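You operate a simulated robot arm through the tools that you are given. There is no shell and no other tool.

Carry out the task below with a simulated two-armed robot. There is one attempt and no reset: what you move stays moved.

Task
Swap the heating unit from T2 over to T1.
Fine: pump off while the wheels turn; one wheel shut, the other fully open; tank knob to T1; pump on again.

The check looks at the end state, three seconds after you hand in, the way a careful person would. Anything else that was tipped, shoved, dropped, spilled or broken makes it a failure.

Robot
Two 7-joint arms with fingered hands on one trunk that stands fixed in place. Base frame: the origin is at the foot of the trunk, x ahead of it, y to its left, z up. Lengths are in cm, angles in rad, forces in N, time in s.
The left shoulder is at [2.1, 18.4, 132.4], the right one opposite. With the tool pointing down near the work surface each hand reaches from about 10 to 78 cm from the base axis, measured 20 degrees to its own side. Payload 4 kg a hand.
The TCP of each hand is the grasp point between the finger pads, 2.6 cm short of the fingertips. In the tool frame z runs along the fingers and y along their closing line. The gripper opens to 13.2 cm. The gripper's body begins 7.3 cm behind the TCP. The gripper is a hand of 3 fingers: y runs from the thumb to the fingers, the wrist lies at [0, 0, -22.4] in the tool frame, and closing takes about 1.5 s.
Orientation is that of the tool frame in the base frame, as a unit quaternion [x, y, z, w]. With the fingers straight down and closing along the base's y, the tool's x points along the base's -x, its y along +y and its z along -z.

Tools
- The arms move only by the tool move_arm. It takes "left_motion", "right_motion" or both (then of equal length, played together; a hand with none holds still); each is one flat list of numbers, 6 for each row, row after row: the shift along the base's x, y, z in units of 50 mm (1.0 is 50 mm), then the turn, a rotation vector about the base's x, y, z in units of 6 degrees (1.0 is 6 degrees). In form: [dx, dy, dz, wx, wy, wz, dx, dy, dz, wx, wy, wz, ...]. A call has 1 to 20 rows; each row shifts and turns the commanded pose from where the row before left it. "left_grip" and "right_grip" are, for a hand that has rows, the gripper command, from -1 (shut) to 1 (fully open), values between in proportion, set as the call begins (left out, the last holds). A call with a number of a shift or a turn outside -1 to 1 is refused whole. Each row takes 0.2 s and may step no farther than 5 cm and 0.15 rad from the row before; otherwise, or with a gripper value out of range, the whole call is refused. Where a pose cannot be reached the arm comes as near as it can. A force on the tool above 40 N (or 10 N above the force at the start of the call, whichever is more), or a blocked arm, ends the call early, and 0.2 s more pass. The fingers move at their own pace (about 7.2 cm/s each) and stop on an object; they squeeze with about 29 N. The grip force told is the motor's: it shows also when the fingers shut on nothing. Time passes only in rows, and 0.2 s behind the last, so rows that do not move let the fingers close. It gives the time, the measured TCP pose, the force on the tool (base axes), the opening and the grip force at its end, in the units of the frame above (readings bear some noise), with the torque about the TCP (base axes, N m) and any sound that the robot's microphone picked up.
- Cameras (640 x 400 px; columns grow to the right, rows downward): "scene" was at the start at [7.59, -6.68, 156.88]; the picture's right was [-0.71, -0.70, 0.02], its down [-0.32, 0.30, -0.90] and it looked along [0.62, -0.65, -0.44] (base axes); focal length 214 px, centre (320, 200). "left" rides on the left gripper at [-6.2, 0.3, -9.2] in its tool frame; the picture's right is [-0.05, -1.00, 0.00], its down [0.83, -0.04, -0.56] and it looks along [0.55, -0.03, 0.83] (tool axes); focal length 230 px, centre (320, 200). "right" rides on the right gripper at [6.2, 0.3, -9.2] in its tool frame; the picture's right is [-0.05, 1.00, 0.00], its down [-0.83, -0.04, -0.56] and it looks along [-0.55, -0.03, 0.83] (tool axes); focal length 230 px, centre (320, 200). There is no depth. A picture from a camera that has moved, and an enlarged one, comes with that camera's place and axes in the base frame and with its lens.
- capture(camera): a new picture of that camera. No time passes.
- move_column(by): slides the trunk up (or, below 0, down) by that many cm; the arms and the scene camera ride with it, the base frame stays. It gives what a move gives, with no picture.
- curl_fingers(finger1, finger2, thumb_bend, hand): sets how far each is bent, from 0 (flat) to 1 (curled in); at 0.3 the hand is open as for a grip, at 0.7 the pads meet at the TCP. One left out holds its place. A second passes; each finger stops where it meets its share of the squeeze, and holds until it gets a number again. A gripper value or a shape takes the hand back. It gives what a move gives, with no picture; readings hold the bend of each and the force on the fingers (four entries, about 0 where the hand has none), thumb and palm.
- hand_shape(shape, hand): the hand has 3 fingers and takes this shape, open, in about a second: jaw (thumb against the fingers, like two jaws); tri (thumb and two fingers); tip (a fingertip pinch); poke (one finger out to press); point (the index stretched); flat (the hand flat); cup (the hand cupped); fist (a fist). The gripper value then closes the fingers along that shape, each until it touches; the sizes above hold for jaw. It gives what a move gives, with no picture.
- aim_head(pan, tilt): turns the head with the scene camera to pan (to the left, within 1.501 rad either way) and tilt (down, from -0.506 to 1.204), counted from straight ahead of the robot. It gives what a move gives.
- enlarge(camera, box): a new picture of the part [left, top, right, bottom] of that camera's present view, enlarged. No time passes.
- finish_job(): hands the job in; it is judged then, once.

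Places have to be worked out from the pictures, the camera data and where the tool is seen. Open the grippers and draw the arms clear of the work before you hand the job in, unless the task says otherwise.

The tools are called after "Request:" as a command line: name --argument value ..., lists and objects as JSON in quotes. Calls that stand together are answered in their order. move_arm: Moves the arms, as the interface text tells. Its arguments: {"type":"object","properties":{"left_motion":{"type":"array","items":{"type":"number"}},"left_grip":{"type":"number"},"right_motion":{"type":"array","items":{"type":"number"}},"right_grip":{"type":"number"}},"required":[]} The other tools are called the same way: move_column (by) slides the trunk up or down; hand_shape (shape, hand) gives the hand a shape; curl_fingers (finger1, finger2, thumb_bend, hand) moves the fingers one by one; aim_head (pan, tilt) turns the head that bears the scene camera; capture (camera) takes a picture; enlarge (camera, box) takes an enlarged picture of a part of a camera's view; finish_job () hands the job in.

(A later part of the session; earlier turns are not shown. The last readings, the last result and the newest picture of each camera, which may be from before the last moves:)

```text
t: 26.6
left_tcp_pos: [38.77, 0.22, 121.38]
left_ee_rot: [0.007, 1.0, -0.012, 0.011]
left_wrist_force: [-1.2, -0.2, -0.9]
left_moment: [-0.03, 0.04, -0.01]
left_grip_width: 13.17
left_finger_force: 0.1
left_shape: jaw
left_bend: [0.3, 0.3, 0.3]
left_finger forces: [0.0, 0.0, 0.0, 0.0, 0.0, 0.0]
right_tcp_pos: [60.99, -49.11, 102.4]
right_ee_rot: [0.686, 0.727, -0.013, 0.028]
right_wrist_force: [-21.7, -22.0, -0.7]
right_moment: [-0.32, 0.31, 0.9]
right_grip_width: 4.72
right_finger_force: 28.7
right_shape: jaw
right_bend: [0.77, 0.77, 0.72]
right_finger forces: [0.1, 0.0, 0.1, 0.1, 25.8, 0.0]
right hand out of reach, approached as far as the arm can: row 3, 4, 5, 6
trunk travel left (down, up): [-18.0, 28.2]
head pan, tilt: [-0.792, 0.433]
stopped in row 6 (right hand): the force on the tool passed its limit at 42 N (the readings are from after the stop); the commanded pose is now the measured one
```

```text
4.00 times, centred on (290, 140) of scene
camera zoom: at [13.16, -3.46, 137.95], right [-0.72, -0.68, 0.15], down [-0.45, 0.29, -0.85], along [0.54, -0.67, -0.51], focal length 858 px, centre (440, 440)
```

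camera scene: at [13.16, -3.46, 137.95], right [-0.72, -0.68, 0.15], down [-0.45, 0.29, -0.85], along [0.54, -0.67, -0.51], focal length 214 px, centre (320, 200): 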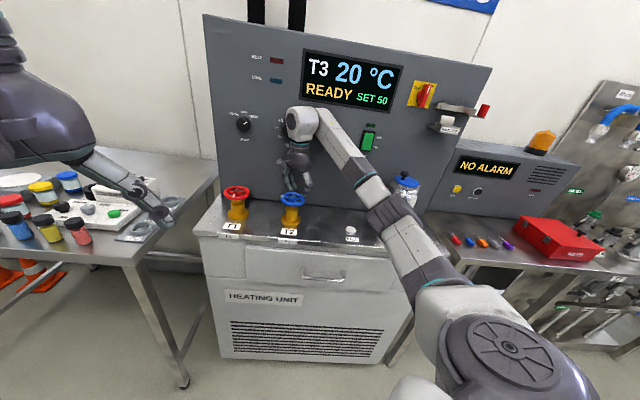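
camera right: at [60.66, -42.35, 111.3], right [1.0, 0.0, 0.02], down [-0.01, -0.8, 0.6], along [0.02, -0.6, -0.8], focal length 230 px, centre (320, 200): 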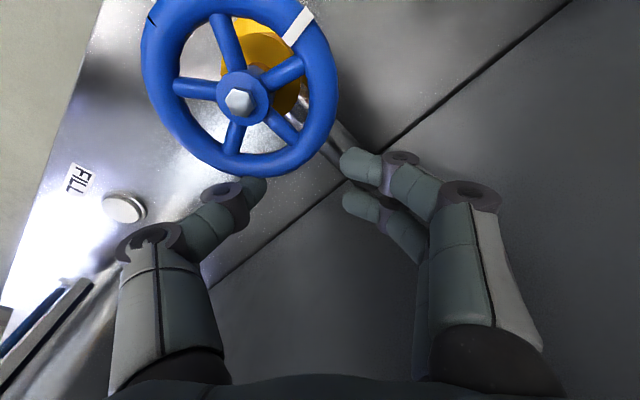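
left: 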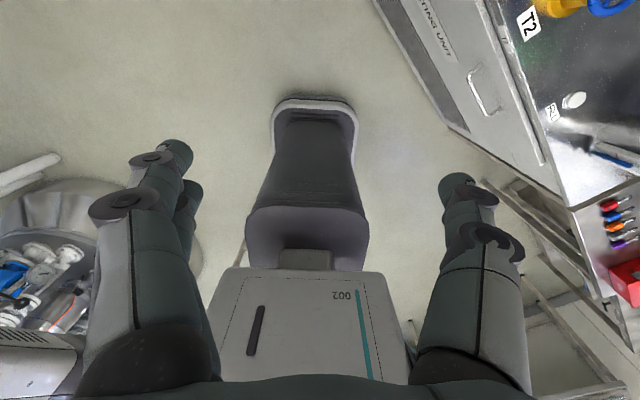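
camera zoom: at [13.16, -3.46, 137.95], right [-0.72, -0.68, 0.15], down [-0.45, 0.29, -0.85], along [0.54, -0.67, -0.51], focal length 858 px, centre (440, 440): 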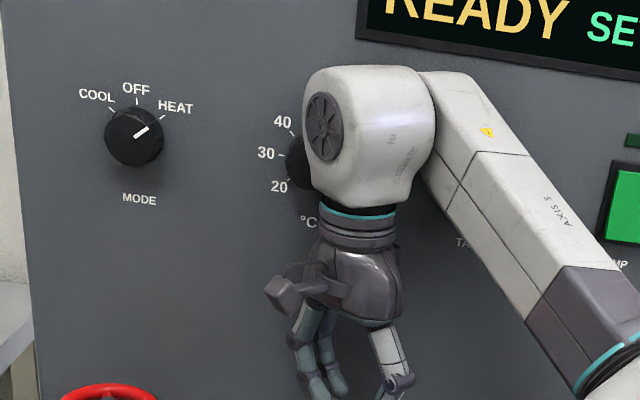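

SET still reads 50, so only the tank knob moved. The thumb is pressing the rim with 26 N, so I open the fingers slightly in place to relieve it before retreating.

Request:
move_arm --right_motion '[0, 0, 0, 0, 0, 0, 0, 0, 0, 0, 0, 0, 0, 0, 0, 0, 0, 0]' --right_grip 0.1

Request:
capture --camera "right"

Request:
enlarge --camera "scene" --box '[210, 60, 430, 240]'

```text
t: 27.6
left_tcp_pos: [38.15, -0.48, 122.43]
left_ee_rot: [-0.01, 1.0, -0.006, 0.019]
left_wrist_force: [0.8, -0.2, -1.8]
left_moment: [0.09, 0.06, 0.01]
left_grip_width: 13.19
left_finger_force: 0.0
left_shape: jaw
left_bend: [0.3, 0.3, 0.3]
left_finger forces: [0.1, 0.1, 0.0, 0.0, 0.1, 0.1]
right_tcp_pos: [62.2, -48.83, 102.78]
right_ee_rot: [0.67, 0.742, -0.012, 0.034]
right_wrist_force: [-15.0, -25.4, -2.8]
right_moment: [-0.58, -0.47, 1.68]
right_grip_width: 7.31
right_finger_force: 0.1
right_shape: jaw
right_bend: [0.72, 0.72, 0.7]
right_finger forces: [0.1, 11.1, 0.1, 0.0, 30.0, 0.0]
trunk travel left (down, up): [-18.0, 28.2]
head pan, tilt: [-0.792, 0.433]
stopped in row 3 (right hand): the arm was blocked; the commanded pose is now the measured one
```

```text
taken
camera right: at [61.57, -42.01, 111.51], right [1.0, 0.05, 0.03], down [0.02, -0.79, 0.61], along [0.06, -0.61, -0.79], focal length 230 px, centre (320, 200)
```

right: 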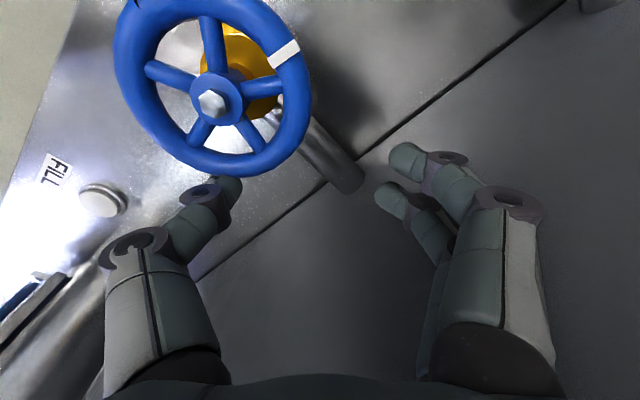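

```text
2.22 times, centred on (320, 150) of scene
camera zoom: at [7.87, -6.15, 138.26], right [-0.75, -0.65, 0.12], down [-0.41, 0.32, -0.85], along [0.51, -0.69, -0.51], focal length 477 px, centre (320, 311)
```

zoom: 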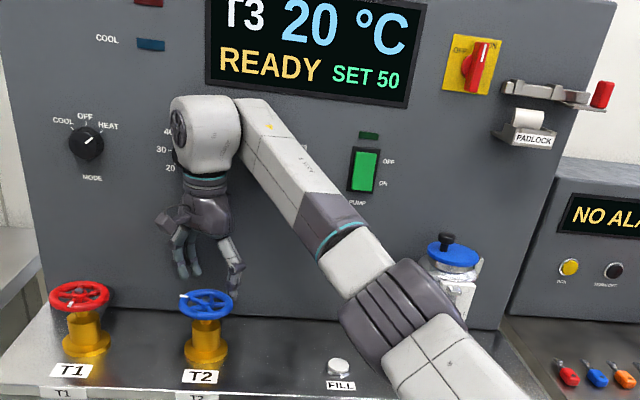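

The hand is wedged between the rim (thumb) and the panel (finger), with the trunk being pushed back. Straight up frees both contacts, so I raise the hand in small steps.

Request:
move_arm --right_motion '[0, 0, 0.2, 0, 0, 0, 0, 0, 0.2, 0, 0, 0, 0, 0, 0.2, 0, 0, 0, 0, 0, 0.2, 0, 0, 0]'

Request:
capture --camera "right"

Request:
enlarge --camera "scene" --box '[210, 60, 430, 240]'

```text
t: 27.9
left_tcp_pos: [44.16, -0.49, 121.91]
left_ee_rot: [-0.032, 0.999, -0.005, 0.015]
left_wrist_force: [-2.9, 1.6, -2.2]
left_moment: [-0.13, -0.35, -0.03]
left_grip_width: 13.22
left_finger_force: 0.1
left_shape: jaw
left_bend: [0.3, 0.3, 0.3]
left_finger forces: [0.1, 0.0, 0.0, 0.0, 0.0, 0.0]
right_tcp_pos: [65.09, -47.07, 102.68]
right_ee_rot: [0.65, 0.758, -0.013, 0.047]
right_wrist_force: [-57.9, 64.2, -19.8]
right_moment: [-1.93, -2.0, 3.7]
right_grip_width: 4.87
right_finger_force: 0.1
right_shape: jaw
right_bend: [0.72, 0.72, 0.72]
right_finger forces: [0.1, 87.9, 0.0, 0.0, 8.1, 0.1]
trunk travel left (down, up): [-18.0, 28.2]
head pan, tilt: [-0.792, 0.433]
stopped in row 1 (right hand): the arm was blocked; the commanded pose is now the measured one
```

```text
taken
camera right: at [63.96, -40.02, 111.28], right [0.99, 0.1, 0.04], down [0.05, -0.78, 0.62], along [0.1, -0.62, -0.78], focal length 230 px, centre (320, 200)
```

right: 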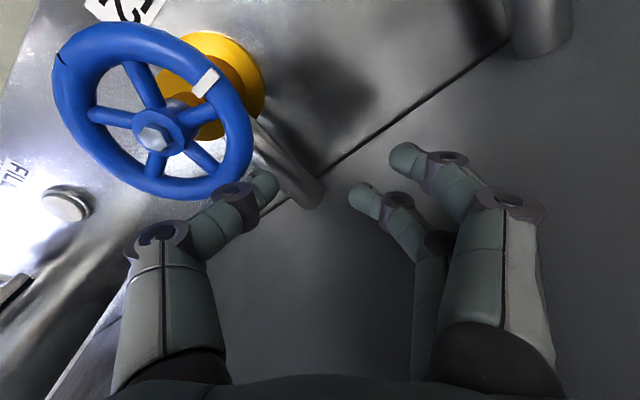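

```text
2.22 times, centred on (320, 150) of scene
camera zoom: at [5.24, -11.58, 139.11], right [-0.8, -0.6, 0.1], down [-0.36, 0.35, -0.86], along [0.48, -0.72, -0.49], focal length 477 px, centre (320, 311)
```

zoom: 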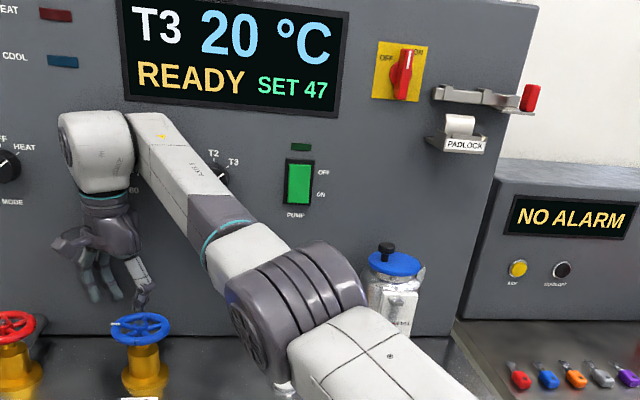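

The wrist-roll limit is what drives the arm into the panel, and turning the hand back counterclockwise relieves both contacts. I rotate it back with a slight lift.

Request:
move_arm --right_motion '[0, 0, 0.1, 0, 0, 1, 0, 0, 0.1, 0, 0, 1, 0, 0, 0.1, 0, 0, 1, 0, 0, 0.1, 0, 0, 1]'

Request:
capture --camera "right"

Request:
enlarge --camera "scene" --box '[160, 60, 420, 260]'

```text
t: 28.2
left_tcp_pos: [54.94, 6.59, 115.32]
left_ee_rot: [-0.095, 0.994, 0.035, -0.044]
left_wrist_force: [-1.2, 0.5, -2.1]
left_moment: [-0.09, -0.05, -0.03]
left_grip_width: 13.21
left_finger_force: 0.1
left_shape: jaw
left_bend: [0.3, 0.3, 0.3]
left_finger forces: [0.1, 0.0, 0.0, 0.0, 0.2, 0.1]
right_tcp_pos: [69.28, -32.06, 97.18]
right_ee_rot: [0.56, 0.828, -0.023, 0.003]
right_wrist_force: [33.7, -9.2, -30.8]
right_moment: [0.71, 1.9, -0.52]
right_grip_width: 8.02
right_finger_force: 0.1
right_shape: jaw
right_bend: [0.72, 0.72, 0.7]
right_finger forces: [0.0, 19.7, 0.0, 0.0, 0.0, 0.1]
trunk travel left (down, up): [-18.0, 28.2]
head pan, tilt: [-0.792, 0.433]
stopped in row 1 (left hand): the arm was blocked; the commanded pose is now the measured one
```

```text
taken
camera right: at [67.44, -25.83, 106.14], right [0.95, 0.32, -0.03], down [0.28, -0.76, 0.58], along [0.16, -0.56, -0.81], focal length 230 px, centre (320, 200)
```

right: 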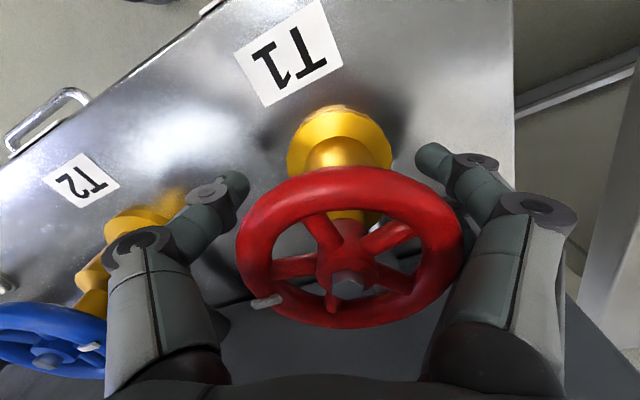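

```text
2.00 times, centred on (290, 160) of scene
camera zoom: at [13.54, -25.36, 136.78], right [-0.85, -0.5, 0.14], down [-0.39, 0.43, -0.81], along [0.34, -0.75, -0.56], focal length 429 px, centre (380, 280)
```

zoom: 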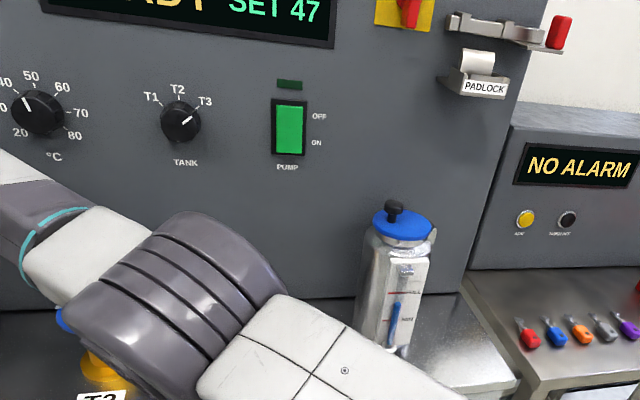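

The trunk has swung and the hand is now around the T1 wheel. I look at all cameras before letting any more time pass.

Request:
capture --camera "scene"

Request:
capture --camera "left"

Request:
enlarge --camera "scene" --box '[0, 60, 320, 400]'

```text
taken
camera scene: at [13.54, -25.36, 136.78], right [-0.85, -0.5, 0.14], down [-0.39, 0.43, -0.81], along [0.34, -0.75, -0.56], focal length 214 px, centre (320, 200)
```

scene: 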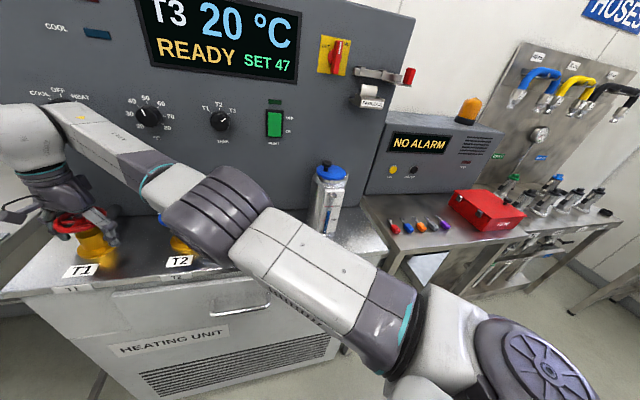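

```text
taken
camera left: at [61.81, 7.42, 124.05], right [0.24, -0.97, -0.08], down [-0.75, -0.24, 0.61], along [-0.61, -0.08, -0.78], focal length 230 px, centre (320, 200)
```

left: 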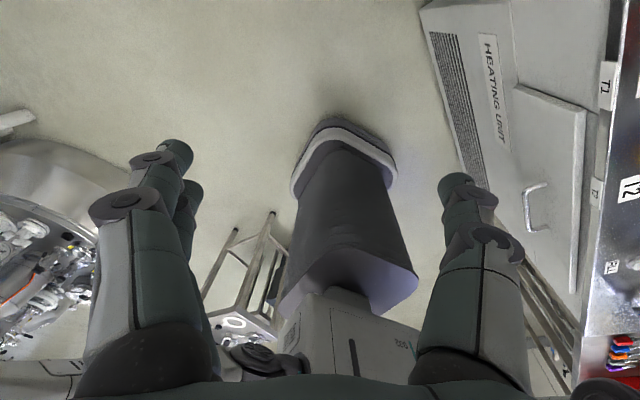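

```text
1.18 times, centred on (160, 230) of scene
camera zoom: at [13.54, -25.36, 136.78], right [-0.85, -0.5, 0.14], down [-0.39, 0.43, -0.81], along [0.34, -0.75, -0.56], focal length 252 px, centre (508, 165)
```

zoom: 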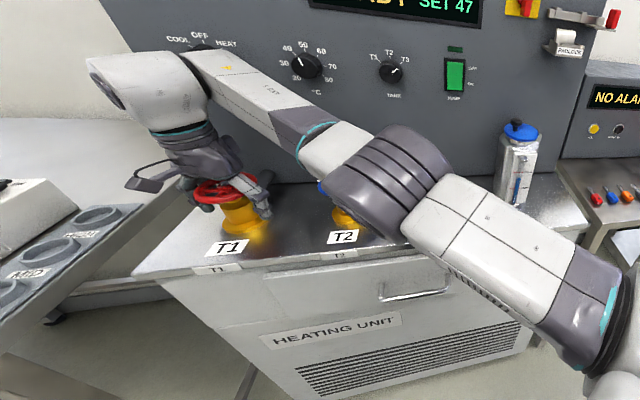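

The fingers straddle the T1 wheel and the trunk is leaning right, so lifting straight up is the clear way out. I open the hand a little and raise it.

Request:
move_arm --right_motion '[0, 0, 0.4, 0, 0, 0, 0, 0, 0.5, 0, 0, 0, 0, 0, 0.5, 0, 0, 0]' --right_grip 0.6

Request:
capture --camera "right"

Request:
capture --camera "scene"

```text
t: 28.6
left_tcp_pos: [54.62, 38.97, 114.33]
left_ee_rot: [-0.243, 0.97, -0.026, 0.004]
left_wrist_force: [-4.1, -2.3, 0.7]
left_moment: [0.16, -0.33, 0.07]
left_grip_width: 13.2
left_finger_force: 0.1
left_shape: jaw
left_bend: [0.3, 0.3, 0.3]
left_finger forces: [0.0, 0.0, 0.1, 0.0, 0.0, 0.1]
right_tcp_pos: [76.96, -6.96, 93.26]
right_ee_rot: [0.486, 0.864, -0.094, 0.093]
right_wrist_force: [-3.0, -46.1, 49.7]
right_moment: [4.09, 1.51, -0.24]
right_grip_width: 6.0
right_finger_force: 0.1
right_shape: jaw
right_bend: [0.74, 0.78, 0.5]
right_finger forces: [0.0, 12.3, 0.0, 0.0, 0.1, 0.0]
trunk travel left (down, up): [-18.0, 28.2]
head pan, tilt: [-0.792, 0.433]
stopped in row 1 (left hand): the arm was blocked; the commanded pose is now the measured one
```

```text
taken
camera right: at [73.43, 0.63, 100.57], right [0.88, 0.47, -0.06], down [0.35, -0.56, 0.75], along [0.32, -0.68, -0.66], focal length 230 px, centre (320, 200)
```

right: 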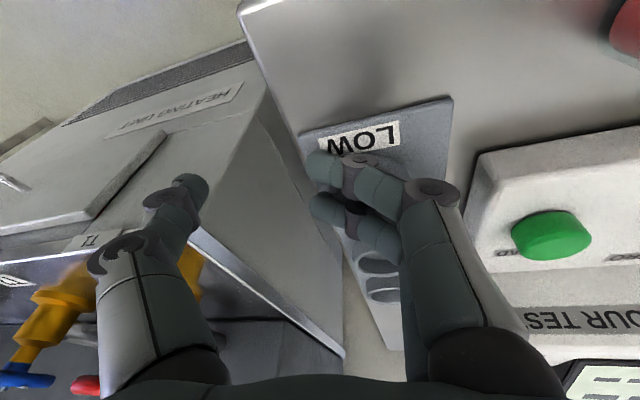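

```text
taken
camera scene: at [21.49, -10.33, 137.72], right [-0.79, -0.6, 0.15], down [-0.43, 0.35, -0.83], along [0.45, -0.72, -0.53], focal length 214 px, centre (320, 200)
```

scene: 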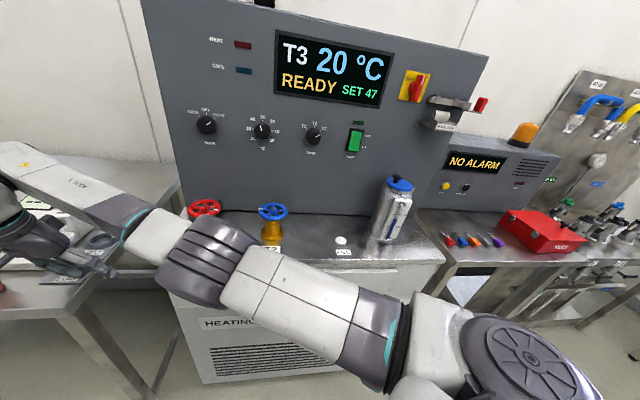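

The trunk is swinging left with the arms and the right hand has reached the left table. I bring both arms back up and to the right together, in steps toward their earlier poses.

Request:
move_arm --right_motion '[-0.4, -0.5, 0.7, 0, 0, 0, -0.4, -0.5, 0.7, 0, 0, 0, -0.5, -0.6, 0.6, 0, 0, 0, -0.5, -0.6, 0.6, 0, 0, 0, -0.5, -0.6, 0.5, 0, 0, 0, -0.5, -0.6, 0.5, 0, 0, 0]' --left_motion '[-0.3, -0.7, 0.3, 0, 0, 0, -0.3, -0.7, 0.3, 0, 0, 0, -0.3, -0.8, 0.2, 0, 0, 0, -0.3, -0.8, 0.2, 0, 0, 0, -0.3, -0.8, 0.1, 0, 0, 0, -0.3, -0.8, 0.1, 0, 0, 0]'

Request:
capture --camera "right"

Request:
capture --camera "scene"

Request:
capture --camera "left"

```text
t: 28.9
left_tcp_pos: [38.9, 41.05, 114.83]
left_ee_rot: [-0.29, 0.956, -0.042, 0.007]
left_wrist_force: [-2.4, 1.1, 0.8]
left_moment: [-0.05, -0.19, 0.04]
left_grip_width: 13.19
left_finger_force: 0.1
left_shape: jaw
left_bend: [0.3, 0.3, 0.3]
left_finger forces: [0.0, 0.0, 0.0, 0.1, 0.0, 0.0]
right_tcp_pos: [62.5, 17.36, 93.47]
right_ee_rot: [0.374, 0.924, -0.041, 0.07]
right_wrist_force: [0.9, -0.7, -2.4]
right_moment: [-0.05, 0.14, 0.0]
right_grip_width: 10.59
right_finger_force: 0.2
right_shape: jaw
right_bend: [0.59, 0.59, 0.56]
right_finger forces: [0.0, 0.0, 0.1, 0.0, 0.0, 0.0]
trunk travel left (down, up): [-18.0, 28.2]
head pan, tilt: [-0.792, 0.433]
stopped in row 1 (left hand): the arm was blocked; the commanded pose is now the measured one
```

```text
taken
camera right: at [57.47, 22.99, 101.66], right [0.73, 0.68, -0.02], down [0.51, -0.53, 0.68], along [0.46, -0.51, -0.73], focal length 230 px, centre (320, 200)
```

right: 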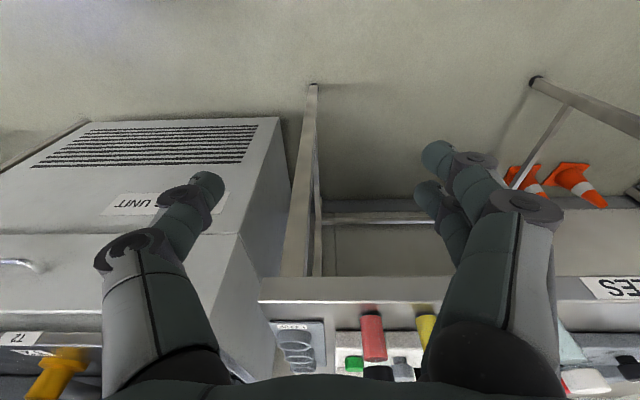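

```text
taken
camera scene: at [14.04, -0.74, 137.64], right [-0.77, -0.62, 0.15], down [-0.43, 0.33, -0.84], along [0.47, -0.71, -0.52], focal length 214 px, centre (320, 200)
```

scene: 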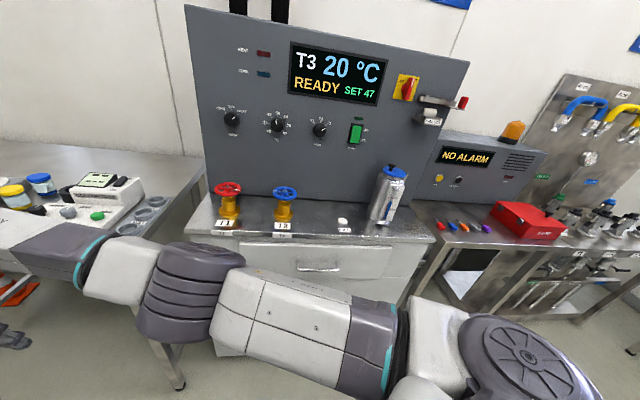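

```text
taken
camera left: at [43.49, 45.28, 123.83], right [0.6, -0.8, 0.08], down [-0.69, -0.45, 0.57], along [-0.41, -0.4, -0.82], focal length 230 px, centre (320, 200)
```

left: 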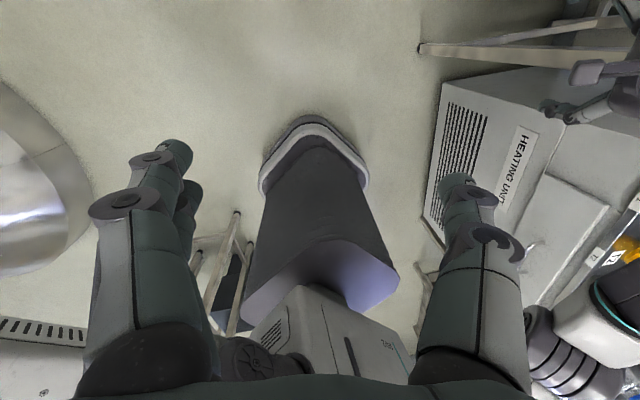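

Forces are back to zero and the right hand is in free space in front of the left table. I raise it so that a swing back to the right would clear everything on the benches.

Request:
move_arm --right_motion '[-0.3, 0, 0.8, 0, 0, 0, -0.3, 0, 0.8, 0, 0, 0, -0.3, 0, 0.8, 0, 0, 0, -0.3, 0, 0.8, 0, 0, 0]'

Request:
capture --camera "right"

Request:
capture --camera "scene"

```text
t: 29.2
left_tcp_pos: [37.76, 35.25, 117.05]
left_ee_rot: [-0.356, 0.934, -0.008, 0.009]
left_wrist_force: [1.2, -3.6, 2.9]
left_moment: [0.36, 0.06, -0.01]
left_grip_width: 13.19
left_finger_force: 0.1
left_shape: jaw
left_bend: [0.3, 0.3, 0.3]
left_finger forces: [0.0, 0.1, 0.0, 0.0, 0.1, 0.0]
right_tcp_pos: [74.13, 6.12, 102.25]
right_ee_rot: [0.321, 0.924, 0.033, 0.206]
right_wrist_force: [18.7, 6.0, 8.6]
right_moment: [-0.43, 1.56, -0.27]
right_grip_width: 10.58
right_finger_force: 0.1
right_shape: jaw
right_bend: [0.59, 0.59, 0.56]
right_finger forces: [0.1, 0.1, 0.1, 0.1, 0.1, 0.0]
trunk travel left (down, up): [-18.0, 28.2]
head pan, tilt: [-0.792, 0.433]
stopped in row 1 (left hand): the arm was blocked; the commanded pose is now the measured one
```

```text
taken
camera right: at [66.23, 10.93, 108.49], right [0.62, 0.76, 0.21], down [0.34, -0.5, 0.8], along [0.71, -0.42, -0.57], focal length 230 px, centre (320, 200)
```

right: 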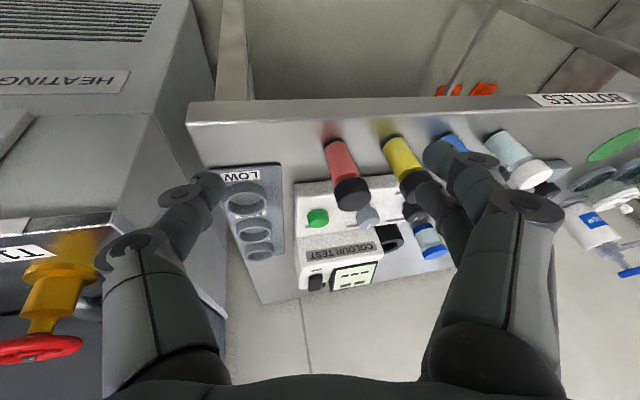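

```text
taken
camera scene: at [14.8, -11.94, 137.45], right [-0.71, -0.7, 0.12], down [-0.46, 0.33, -0.82], along [0.54, -0.64, -0.55], focal length 214 px, centre (320, 200)
```

scene: 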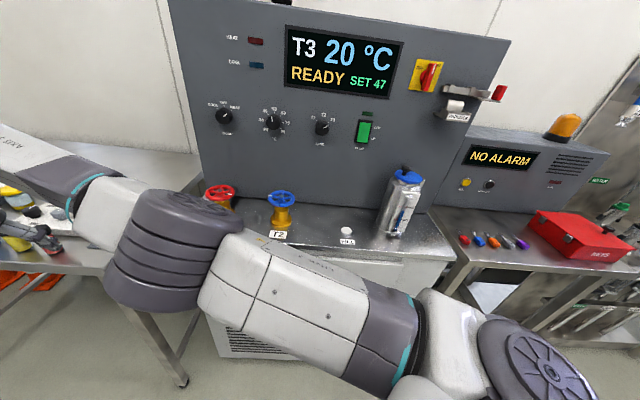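

The trunk sway is dying down and the right hand is above the left bench. I keep lifting it and draw it back toward the robot.

Request:
move_arm --right_motion '[-0.3, -0.1, 0.7, 0, 0, 0, -0.3, -0.1, 0.7, 0, 0, 0, -0.4, -0.2, 0.6, 0, 0, 0]' --left_motion '[0, 0, 0, 0, 0, 0, 0, 0, 0, 0, 0, 0, 0, 0, 0, 0, 0, 0]'

Request:
capture --camera "right"

Request:
capture --camera "scene"

```text
t: 29.6
left_tcp_pos: [41.2, 42.04, 113.92]
left_ee_rot: [-0.347, 0.937, -0.024, -0.01]
left_wrist_force: [2.3, -2.4, -2.6]
left_moment: [0.25, 0.2, -0.04]
left_grip_width: 13.2
left_finger_force: 0.1
left_shape: jaw
left_bend: [0.3, 0.3, 0.3]
left_finger forces: [0.0, 0.0, 0.0, 0.0, 0.1, 0.0]
right_tcp_pos: [67.47, 12.33, 87.36]
right_ee_rot: [0.374, 0.921, -0.098, 0.041]
right_wrist_force: [-6.9, 16.1, 5.6]
right_moment: [-1.44, -0.58, 0.19]
right_grip_width: 10.55
right_finger_force: 0.1
right_shape: jaw
right_bend: [0.59, 0.59, 0.55]
right_finger forces: [0.0, 0.0, 0.1, 0.1, 0.1, 0.0]
trunk travel left (down, up): [-18.0, 28.2]
head pan, tilt: [-0.792, 0.433]
stopped in row 1 (right hand): the arm was blocked; the commanded pose is now the measured one
```

```text
taken
camera right: at [63.26, 18.8, 95.37], right [0.73, 0.66, -0.14], down [0.56, -0.48, 0.67], along [0.38, -0.57, -0.73], focal length 230 px, centre (320, 200)
```

right: 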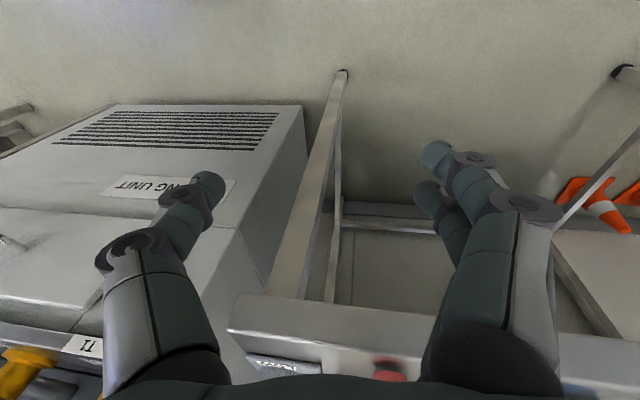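

```text
taken
camera scene: at [19.37, -4.64, 136.91], right [-0.69, -0.71, 0.16], down [-0.49, 0.28, -0.83], along [0.54, -0.65, -0.54], focal length 214 px, centre (320, 200)
```

scene: 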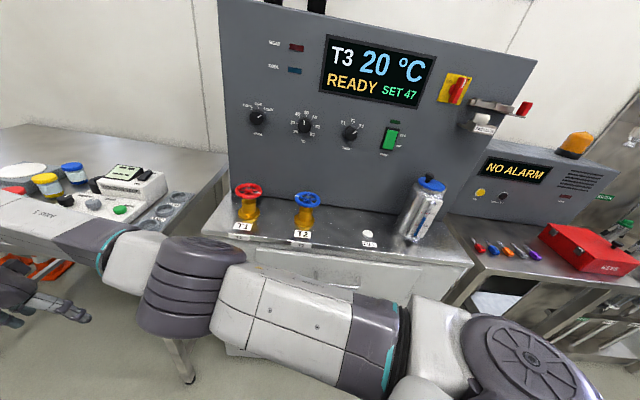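

The arm is oscillating about an overstretched pose. I let a second pass without moving either arm, by re-issuing the left hand's current shape, so the trunk can settle.

Request:
hand_shape --hand "left" --shape "jaw"

Request:
capture --camera "scene"

Request:
capture --camera "right"

```text
t: 30.5
left_tcp_pos: [39.84, 39.97, 115.5]
left_ee_rot: [-0.343, 0.939, -0.018, -0.003]
left_wrist_force: [0.2, 0.5, -0.7]
left_moment: [0.01, 0.01, 0.03]
left_grip_width: 13.23
left_finger_force: 0.1
left_shape: jaw
left_bend: [0.3, 0.3, 0.3]
left_finger forces: [0.1, 0.1, 0.0, 0.0, 0.1, 0.0]
right_tcp_pos: [68.09, 9.01, 90.58]
right_ee_rot: [0.385, 0.917, -0.086, 0.064]
right_wrist_force: [-0.3, -0.3, -0.7]
right_moment: [-0.01, 0.02, 0.01]
right_grip_width: 10.52
right_finger_force: 0.0
right_shape: jaw
right_bend: [0.59, 0.59, 0.55]
right_finger forces: [0.0, 0.0, 0.0, 0.0, 0.1, 0.0]
trunk travel left (down, up): [-18.0, 28.2]
head pan, tilt: [-0.792, 0.433]
```

```text
taken
camera scene: at [17.29, -6.82, 137.37], right [-0.7, -0.7, 0.14], down [-0.47, 0.3, -0.83], along [0.54, -0.65, -0.54], focal length 214 px, centre (320, 200)
```

scene: 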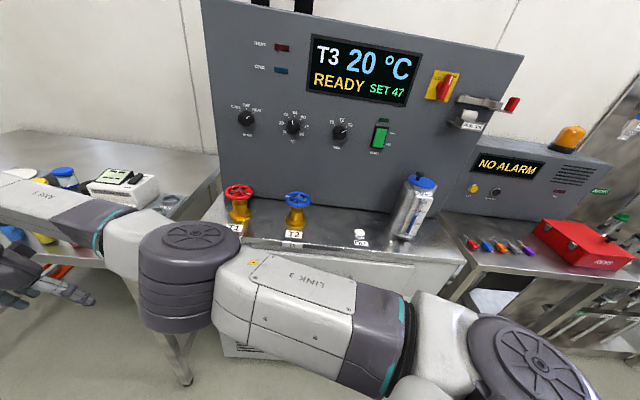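

```text
taken
camera right: at [63.57, 15.48, 98.43], right [0.75, 0.65, -0.1], down [0.52, -0.49, 0.7], along [0.41, -0.58, -0.71], focal length 230 px, centre (320, 200)
```

right: 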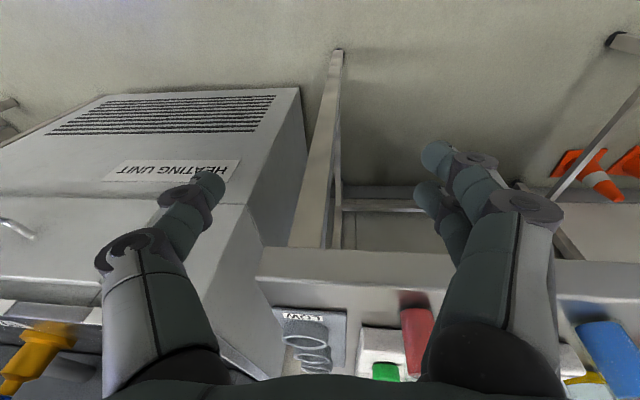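

The trunk is settled at its normal place again with no forces. I lift the right arm straight up and slightly back, away from the left bench.

Request:
move_arm --right_motion '[0, 0, 0.3, 0, 0, 0, -0.1, 0, 0.4, 0, 0, 0, -0.1, 0, 0.4, 0, 0, 0, -0.2, 0, 0.4, 0, 0, 0, -0.2, 0, 0.4, 0, 0, 0, -0.2, 0, 0.4, 0, 0, 0, -0.3, 0, 0.4, 0, 0, 0, -0.3, 0, 0.4, 0, 0, 0]'

Request:
capture --camera "scene"

Request:
capture --camera "right"

```text
t: 32.3
left_tcp_pos: [39.72, 40.15, 115.47]
left_ee_rot: [-0.344, 0.939, -0.018, -0.002]
left_wrist_force: [-1.1, 0.0, 0.5]
left_moment: [-0.02, -0.02, -0.01]
left_grip_width: 13.18
left_finger_force: 0.0
left_shape: jaw
left_bend: [0.3, 0.3, 0.3]
left_finger forces: [0.1, 0.0, 0.0, 0.0, 0.1, 0.0]
right_tcp_pos: [64.17, 10.42, 106.48]
right_ee_rot: [0.384, 0.917, -0.088, 0.065]
right_wrist_force: [0.1, -0.3, -0.3]
right_moment: [0.01, -0.01, -0.03]
right_grip_width: 10.56
right_finger_force: 0.0
right_shape: jaw
right_bend: [0.59, 0.59, 0.55]
right_finger forces: [0.0, 0.1, 0.0, 0.0, 0.0, 0.1]
right hand out of reach, approached as far as the arm can: row 6, 7, 8
trunk travel left (down, up): [-18.0, 28.2]
head pan, tilt: [-0.792, 0.433]
```

```text
taken
camera scene: at [17.13, -6.6, 137.41], right [-0.7, -0.7, 0.14], down [-0.47, 0.3, -0.83], along [0.54, -0.65, -0.54], focal length 214 px, centre (320, 200)
```

scene: 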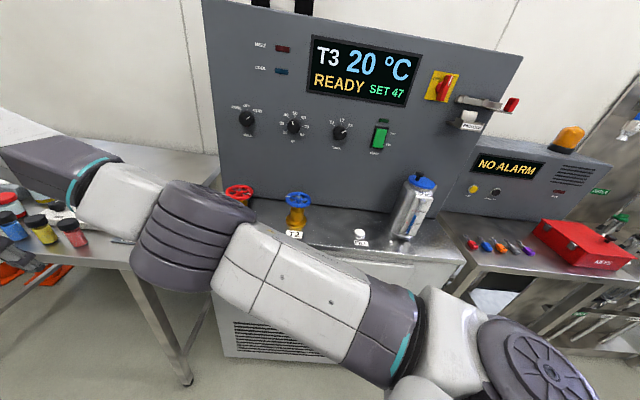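

```text
taken
camera right: at [59.43, 17.01, 114.28], right [0.75, 0.65, -0.1], down [0.52, -0.49, 0.7], along [0.41, -0.58, -0.71], focal length 230 px, centre (320, 200)
```

right: 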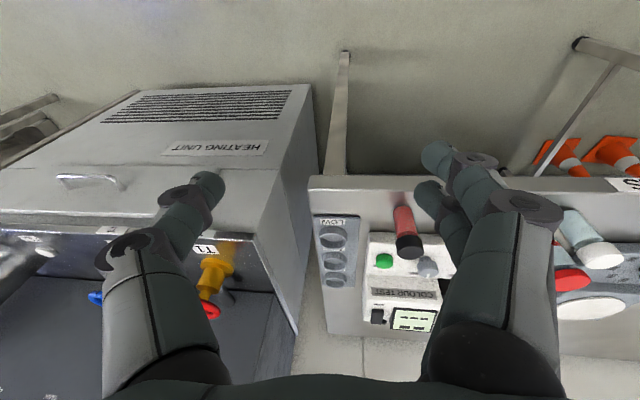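

The bench items look undisturbed at first glance. I bring the right hand back toward the space in front of the unit, levelling the tool as it goes.

Request:
move_arm --right_motion '[-0.4, -0.3, 0.2, 0.17, 0.04, 0, -0.4, -0.3, 0.2, 0.17, 0.04, 0, -0.4, -0.4, 0.2, 0.17, 0.04, 0, -0.4, -0.4, 0.3, 0.17, 0.04, 0, -0.4, -0.5, 0.3, 0.17, 0.04, 0, -0.4, -0.5, 0.3, 0.17, 0.04, 0, -0.4, -0.5, 0.3, 0.17, 0.04, 0, -0.4, -0.5, 0.3, 0.17, 0.04, 0]'

Request:
capture --camera "scene"

```text
t: 34.1
left_tcp_pos: [39.68, 40.05, 115.56]
left_ee_rot: [-0.344, 0.939, -0.018, -0.001]
left_wrist_force: [-1.0, 0.3, 0.7]
left_moment: [-0.02, -0.02, 0.01]
left_grip_width: 13.21
left_finger_force: 0.2
left_shape: jaw
left_bend: [0.3, 0.3, 0.3]
left_finger forces: [0.1, 0.0, 0.0, 0.0, 0.0, 0.0]
right_tcp_pos: [64.55, 1.79, 119.01]
right_ee_rot: [0.373, 0.927, -0.026, 0.04]
right_wrist_force: [-0.5, -0.5, -0.5]
right_moment: [0.0, -0.06, 0.05]
right_grip_width: 10.59
right_finger_force: 0.1
right_shape: jaw
right_bend: [0.59, 0.59, 0.55]
right_finger forces: [0.0, 0.1, 0.0, 0.1, 0.0, 0.0]
right hand out of reach, approached as far as the arm can: row 1, 2, 3, 4, 5, 6, 7, 8
trunk travel left (down, up): [-18.0, 28.2]
head pan, tilt: [-0.792, 0.433]
```

```text
taken
camera scene: at [17.02, -6.72, 137.43], right [-0.7, -0.7, 0.14], down [-0.47, 0.3, -0.83], along [0.54, -0.65, -0.54], focal length 214 px, centre (320, 200)
```

scene: 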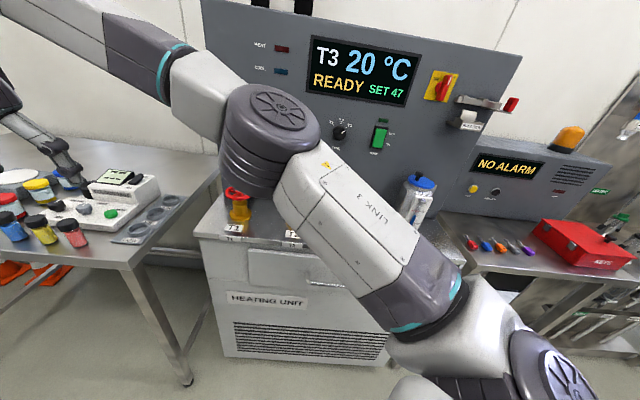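

The bottles and tray on the left bench are all standing in place. The right wrist roll is near its limit in this pose, so I turn the hand counterclockwise while drawing it back.

Request:
move_arm --right_motion '[0, 0, 0, 0, 0, 1, 0, 0, 0, 0, 0, 1, 0, 0, 0, 0, 0, 1, -0.1, -0.1, 0, 0, 0, 1, -0.2, -0.2, 0, 0, 0, 1, -0.2, -0.2, 0.1, 0, 0, 1, -0.2, -0.2, 0.1, 0, 0, 0.5, -0.2, -0.2, 0.1, 0, 0, 0.5]'

Request:
capture --camera "scene"

```text
t: 35.9
left_tcp_pos: [39.84, 40.07, 115.44]
left_ee_rot: [-0.344, 0.939, -0.018, -0.002]
left_wrist_force: [-0.1, -0.1, -0.5]
left_moment: [0.01, 0.02, 0.01]
left_grip_width: 13.2
left_finger_force: 0.0
left_shape: jaw
left_bend: [0.3, 0.3, 0.3]
left_finger forces: [0.1, 0.0, 0.0, 0.0, 0.1, 0.0]
right_tcp_pos: [59.03, -4.22, 119.85]
right_ee_rot: [0.03, 0.999, -0.018, 0.029]
right_wrist_force: [1.2, 0.6, 0.0]
right_moment: [0.02, -0.05, -0.02]
right_grip_width: 10.55
right_finger_force: 0.2
right_shape: jaw
right_bend: [0.59, 0.59, 0.55]
right_finger forces: [0.0, 0.0, 0.1, 0.0, 0.1, 0.0]
trunk travel left (down, up): [-18.0, 28.2]
head pan, tilt: [-0.792, 0.433]
```

```text
taken
camera scene: at [17.18, -6.71, 137.39], right [-0.7, -0.7, 0.14], down [-0.47, 0.3, -0.83], along [0.54, -0.65, -0.54], focal length 214 px, centre (320, 200)
```

scene: 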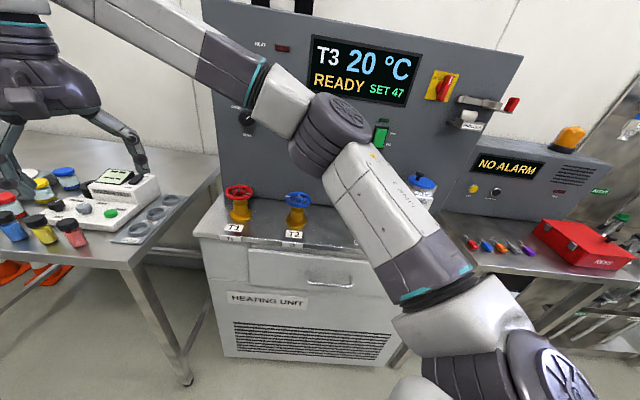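

The arm is back in a comfortable configuration. I zoom in on the wheels and knobs to see their present state.

Request:
enlarge --camera "scene" --box '[215, 165, 325, 245]'

Request:
enlarge --camera "scene" --box '[0, 150, 240, 280]'

Request:
enlarge --camera "scene" --box '[370, 80, 640, 280]'

```text
5.00 times, centred on (270, 205) of scene
camera zoom: at [17.18, -6.71, 137.39], right [-0.7, -0.7, 0.14], down [-0.47, 0.3, -0.83], along [0.54, -0.65, -0.54], focal length 1072 px, centre (570, 175)
```

zoom: 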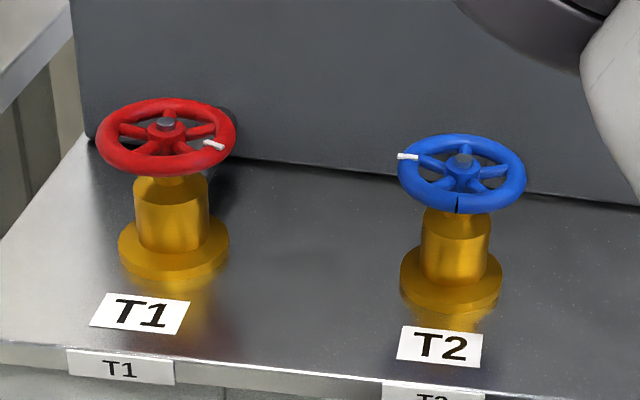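

```text
2.67 times, centred on (120, 215) of scene
camera zoom: at [17.18, -6.71, 137.39], right [-0.7, -0.7, 0.14], down [-0.47, 0.3, -0.83], along [0.54, -0.65, -0.54], focal length 572 px, centre (853, 160)
```

zoom: 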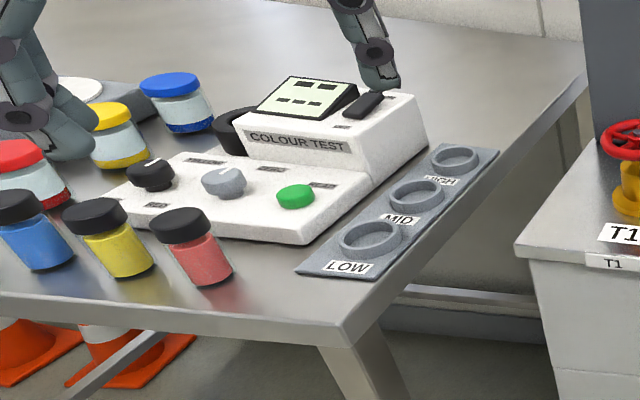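

```text
2.00 times, centred on (505, 180) of scene
camera zoom: at [17.18, -6.71, 137.39], right [-0.7, -0.7, 0.14], down [-0.47, 0.3, -0.83], along [0.54, -0.65, -0.54], focal length 429 px, centre (-50, 240)
```

zoom: 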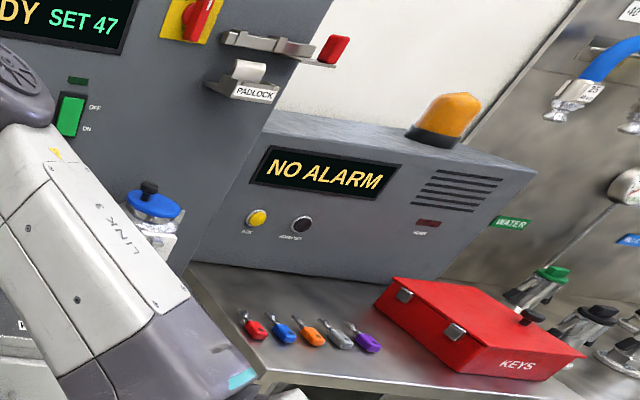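

T1 has been nudged about 75° counterclockwise (partly open), while T2 is back at its original angle; the bottles, tray and keys are undisturbed. I carry the hand back over T2 with a counterclockwise yaw so there's room for a clockwise stroke.

Request:
move_arm --right_motion '[-0.03, -0.675, -0.05, 0.03, 0.045, 0.4, -0.03, -0.675, -0.05, 0.03, 0.045, 0.4, -0.03, -0.675, -0.05, 0.03, 0.045, 0.4, -0.03, -0.675, -0.05, 0.03, 0.045, 0.4, -0.03, -0.675, -0.05, 0.03, 0.045, 0.4, -0.03, -0.675, -0.05, 0.03, 0.045, 0.4, -0.03, -0.675, -0.05, 0.03, 0.045, 0.4, -0.03, -0.675, -0.05, 0.03, 0.045, 0.4, -0.03, -0.675, -0.05, 0.03, 0.045, 0.4, -0.03, -0.675, -0.05, 0.03, 0.045, 0.4, -0.03, -0.675, -0.05, 0.03, 0.045, 0.4, -0.03, -0.675, -0.05, 0.03, 0.045, 0.4]' --right_grip 1

Request:
capture --camera "scene"

Request:
capture --camera "right"

```text
t: 38.5
left_tcp_pos: [39.7, 40.21, 115.56]
left_ee_rot: [-0.344, 0.939, -0.019, 0.0]
left_wrist_force: [0.0, 0.4, 0.3]
left_moment: [0.05, -0.07, -0.02]
left_grip_width: 13.19
left_finger_force: 0.1
left_shape: jaw
left_bend: [0.3, 0.3, 0.3]
left_finger forces: [0.0, 0.1, 0.1, 0.1, 0.0, 0.0]
right_tcp_pos: [57.21, -44.67, 116.85]
right_ee_rot: [-0.219, 0.976, 0.008, 0.006]
right_wrist_force: [0.0, 0.0, -0.4]
right_moment: [0.0, 0.01, 0.0]
right_grip_width: 13.2
right_finger_force: 0.1
right_shape: jaw
right_bend: [0.3, 0.3, 0.3]
right_finger forces: [0.0, 0.1, 0.0, 0.0, 0.0, 0.1]
trunk travel left (down, up): [-18.0, 28.2]
head pan, tilt: [-0.792, 0.433]
```

```text
taken
camera scene: at [17.19, -6.74, 137.39], right [-0.7, -0.7, 0.14], down [-0.47, 0.3, -0.83], along [0.54, -0.65, -0.54], focal length 214 px, centre (320, 200)
```

scene: 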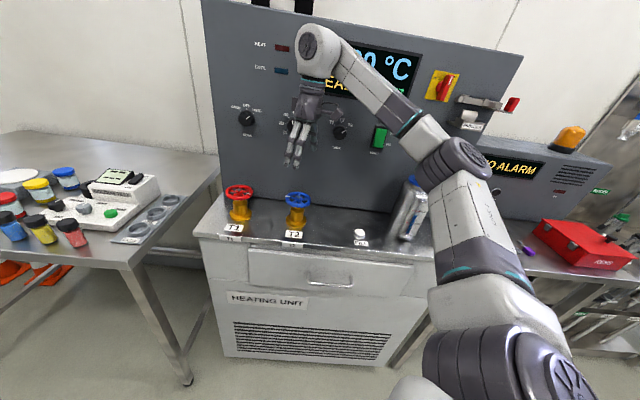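

```text
taken
camera right: at [51.42, -47.1, 126.04], right [-0.38, 0.92, 0.02], down [0.77, 0.31, 0.57], along [0.52, 0.23, -0.82], focal length 230 px, centre (320, 200)
```

right: 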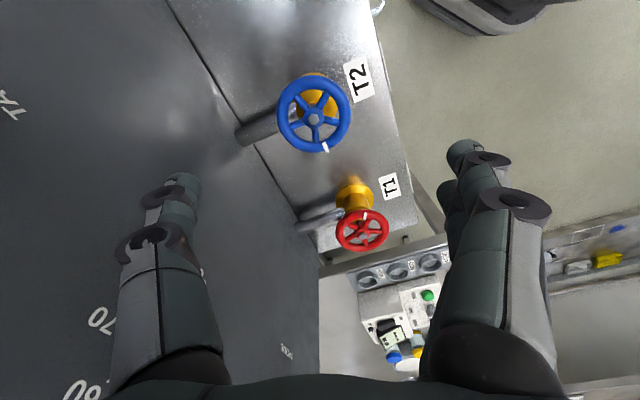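

No reach problem at yaw +25° here. I test how far counterclockwise the hand can yaw in free air above the wheel.

Request:
move_arm --right_motion '[0, 0, 0, 0, 0, 1, 0, 0, 0, 0, 0, 1, 0, 0, 0, 0, 0, 1, 0, 0, 0, 0, 0, 1, 0, 0, 0, 0, 0, 1]'

Request:
capture --camera "scene"

```text
t: 39.7
left_tcp_pos: [39.76, 40.17, 115.37]
left_ee_rot: [-0.344, 0.939, -0.019, -0.003]
left_wrist_force: [1.2, 0.1, 0.1]
left_moment: [0.03, 0.01, -0.01]
left_grip_width: 13.2
left_finger_force: 0.1
left_shape: jaw
left_bend: [0.3, 0.3, 0.3]
left_finger forces: [0.0, 0.0, 0.0, 0.0, 0.0, 0.0]
right_tcp_pos: [57.24, -44.66, 116.86]
right_ee_rot: [-0.465, 0.885, 0.009, 0.003]
right_wrist_force: [0.3, 0.5, -0.3]
right_moment: [-0.01, -0.01, 0.02]
right_grip_width: 13.18
right_finger_force: 0.0
right_shape: jaw
right_bend: [0.3, 0.3, 0.3]
right_finger forces: [0.1, 0.1, 0.1, 0.0, 0.0, 0.0]
trunk travel left (down, up): [-18.0, 28.2]
head pan, tilt: [-0.792, 0.433]
```

```text
taken
camera scene: at [17.22, -6.65, 137.39], right [-0.7, -0.7, 0.14], down [-0.47, 0.3, -0.83], along [0.54, -0.65, -0.54], focal length 214 px, centre (320, 200)
```

scene: 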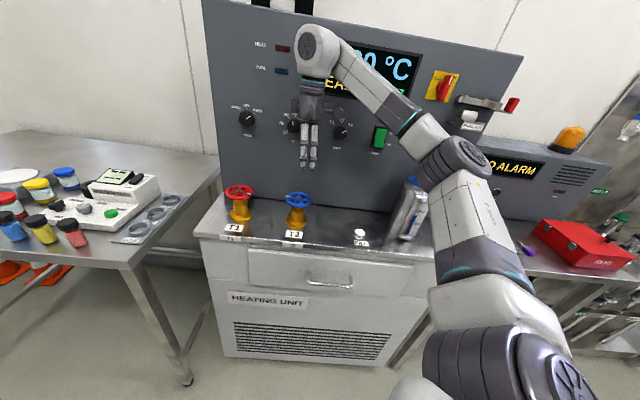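

Only the wrist turns and the arm stays put at yaw +55°. I continue another 30°.

Request:
move_arm --right_motion '[0, 0, 0, 0, 0, 1, 0, 0, 0, 0, 0, 1, 0, 0, 0, 0, 0, 1, 0, 0, 0, 0, 0, 1, 0, 0, 0, 0, 0, 1]'

Request:
capture --camera "right"

```text
t: 40.9
left_tcp_pos: [39.79, 40.12, 115.44]
left_ee_rot: [-0.343, 0.939, -0.018, -0.002]
left_wrist_force: [0.0, 0.0, 0.3]
left_moment: [0.02, -0.03, 0.02]
left_grip_width: 13.2
left_finger_force: 0.1
left_shape: jaw
left_bend: [0.3, 0.3, 0.3]
left_finger forces: [0.0, 0.0, 0.0, 0.0, 0.0, 0.1]
right_tcp_pos: [57.32, -44.75, 116.86]
right_ee_rot: [-0.678, 0.735, 0.01, 0.001]
right_wrist_force: [-0.4, -0.4, -0.4]
right_moment: [0.0, -0.03, 0.0]
right_grip_width: 13.19
right_finger_force: 0.1
right_shape: jaw
right_bend: [0.3, 0.3, 0.3]
right_finger forces: [0.0, 0.1, 0.0, 0.0, 0.1, 0.1]
trunk travel left (down, up): [-18.0, 28.2]
head pan, tilt: [-0.792, 0.433]
```

```text
taken
camera right: at [56.57, -50.88, 125.94], right [-0.99, 0.13, 0.01], down [0.12, 0.82, 0.57], along [0.06, 0.56, -0.82], focal length 230 px, centre (320, 200)
```

right: 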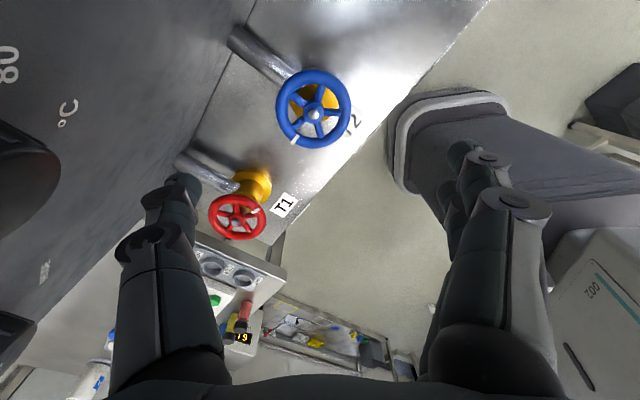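

Yaw +85° is reachable too, which gives about 140° of clockwise stroke. I descend over the T2 wheel with open fingers.

Request:
move_arm --right_motion '[0, 0, -0.5, 0, 0, 0, 0, 0, -0.5, 0, 0, 0, 0, 0, -0.5, 0, 0, 0, 0, 0, -0.5, 0, 0, 0, 0, 0, -0.5, 0, 0, 0, 0, 0, -0.54, 0, 0, 0]'

Request:
capture --camera "right"

Request:
capture --camera "scene"

```text
t: 42.3
left_tcp_pos: [39.81, 40.22, 115.33]
left_ee_rot: [-0.343, 0.939, -0.018, -0.002]
left_wrist_force: [0.6, 1.0, -0.5]
left_moment: [0.05, 0.04, 0.0]
left_grip_width: 13.21
left_finger_force: 0.1
left_shape: jaw
left_bend: [0.3, 0.3, 0.3]
left_finger forces: [0.1, 0.1, 0.1, 0.1, 0.0, 0.1]
right_tcp_pos: [57.33, -44.68, 101.86]
right_ee_rot: [-0.677, 0.736, 0.01, 0.0]
right_wrist_force: [-0.1, 0.8, -0.6]
right_moment: [0.0, -0.02, -0.01]
right_grip_width: 13.17
right_finger_force: 0.0
right_shape: jaw
right_bend: [0.3, 0.3, 0.3]
right_finger forces: [0.0, 0.0, 0.0, 0.0, 0.1, 0.0]
trunk travel left (down, up): [-18.0, 28.2]
head pan, tilt: [-0.792, 0.433]
```

```text
taken
camera right: at [56.64, -50.89, 110.78], right [-0.99, 0.13, 0.01], down [0.12, 0.82, 0.57], along [0.06, 0.56, -0.82], focal length 230 px, centre (320, 200)
```

right: 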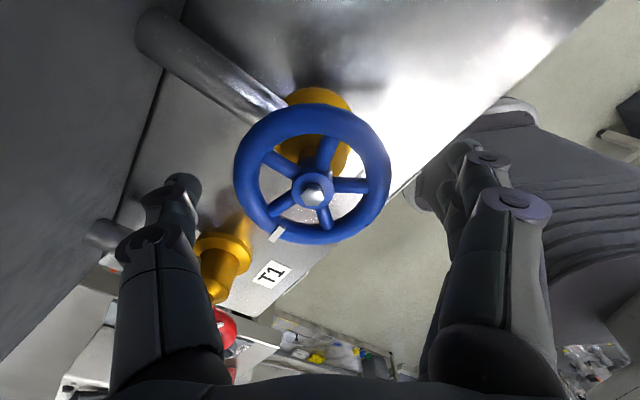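

```text
taken
camera scene: at [17.25, -6.71, 137.38], right [-0.7, -0.7, 0.14], down [-0.47, 0.3, -0.83], along [0.54, -0.65, -0.54], focal length 214 px, centre (320, 200)
```

scene: 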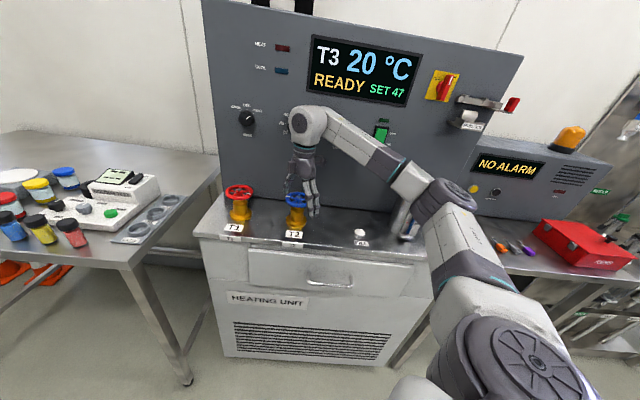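

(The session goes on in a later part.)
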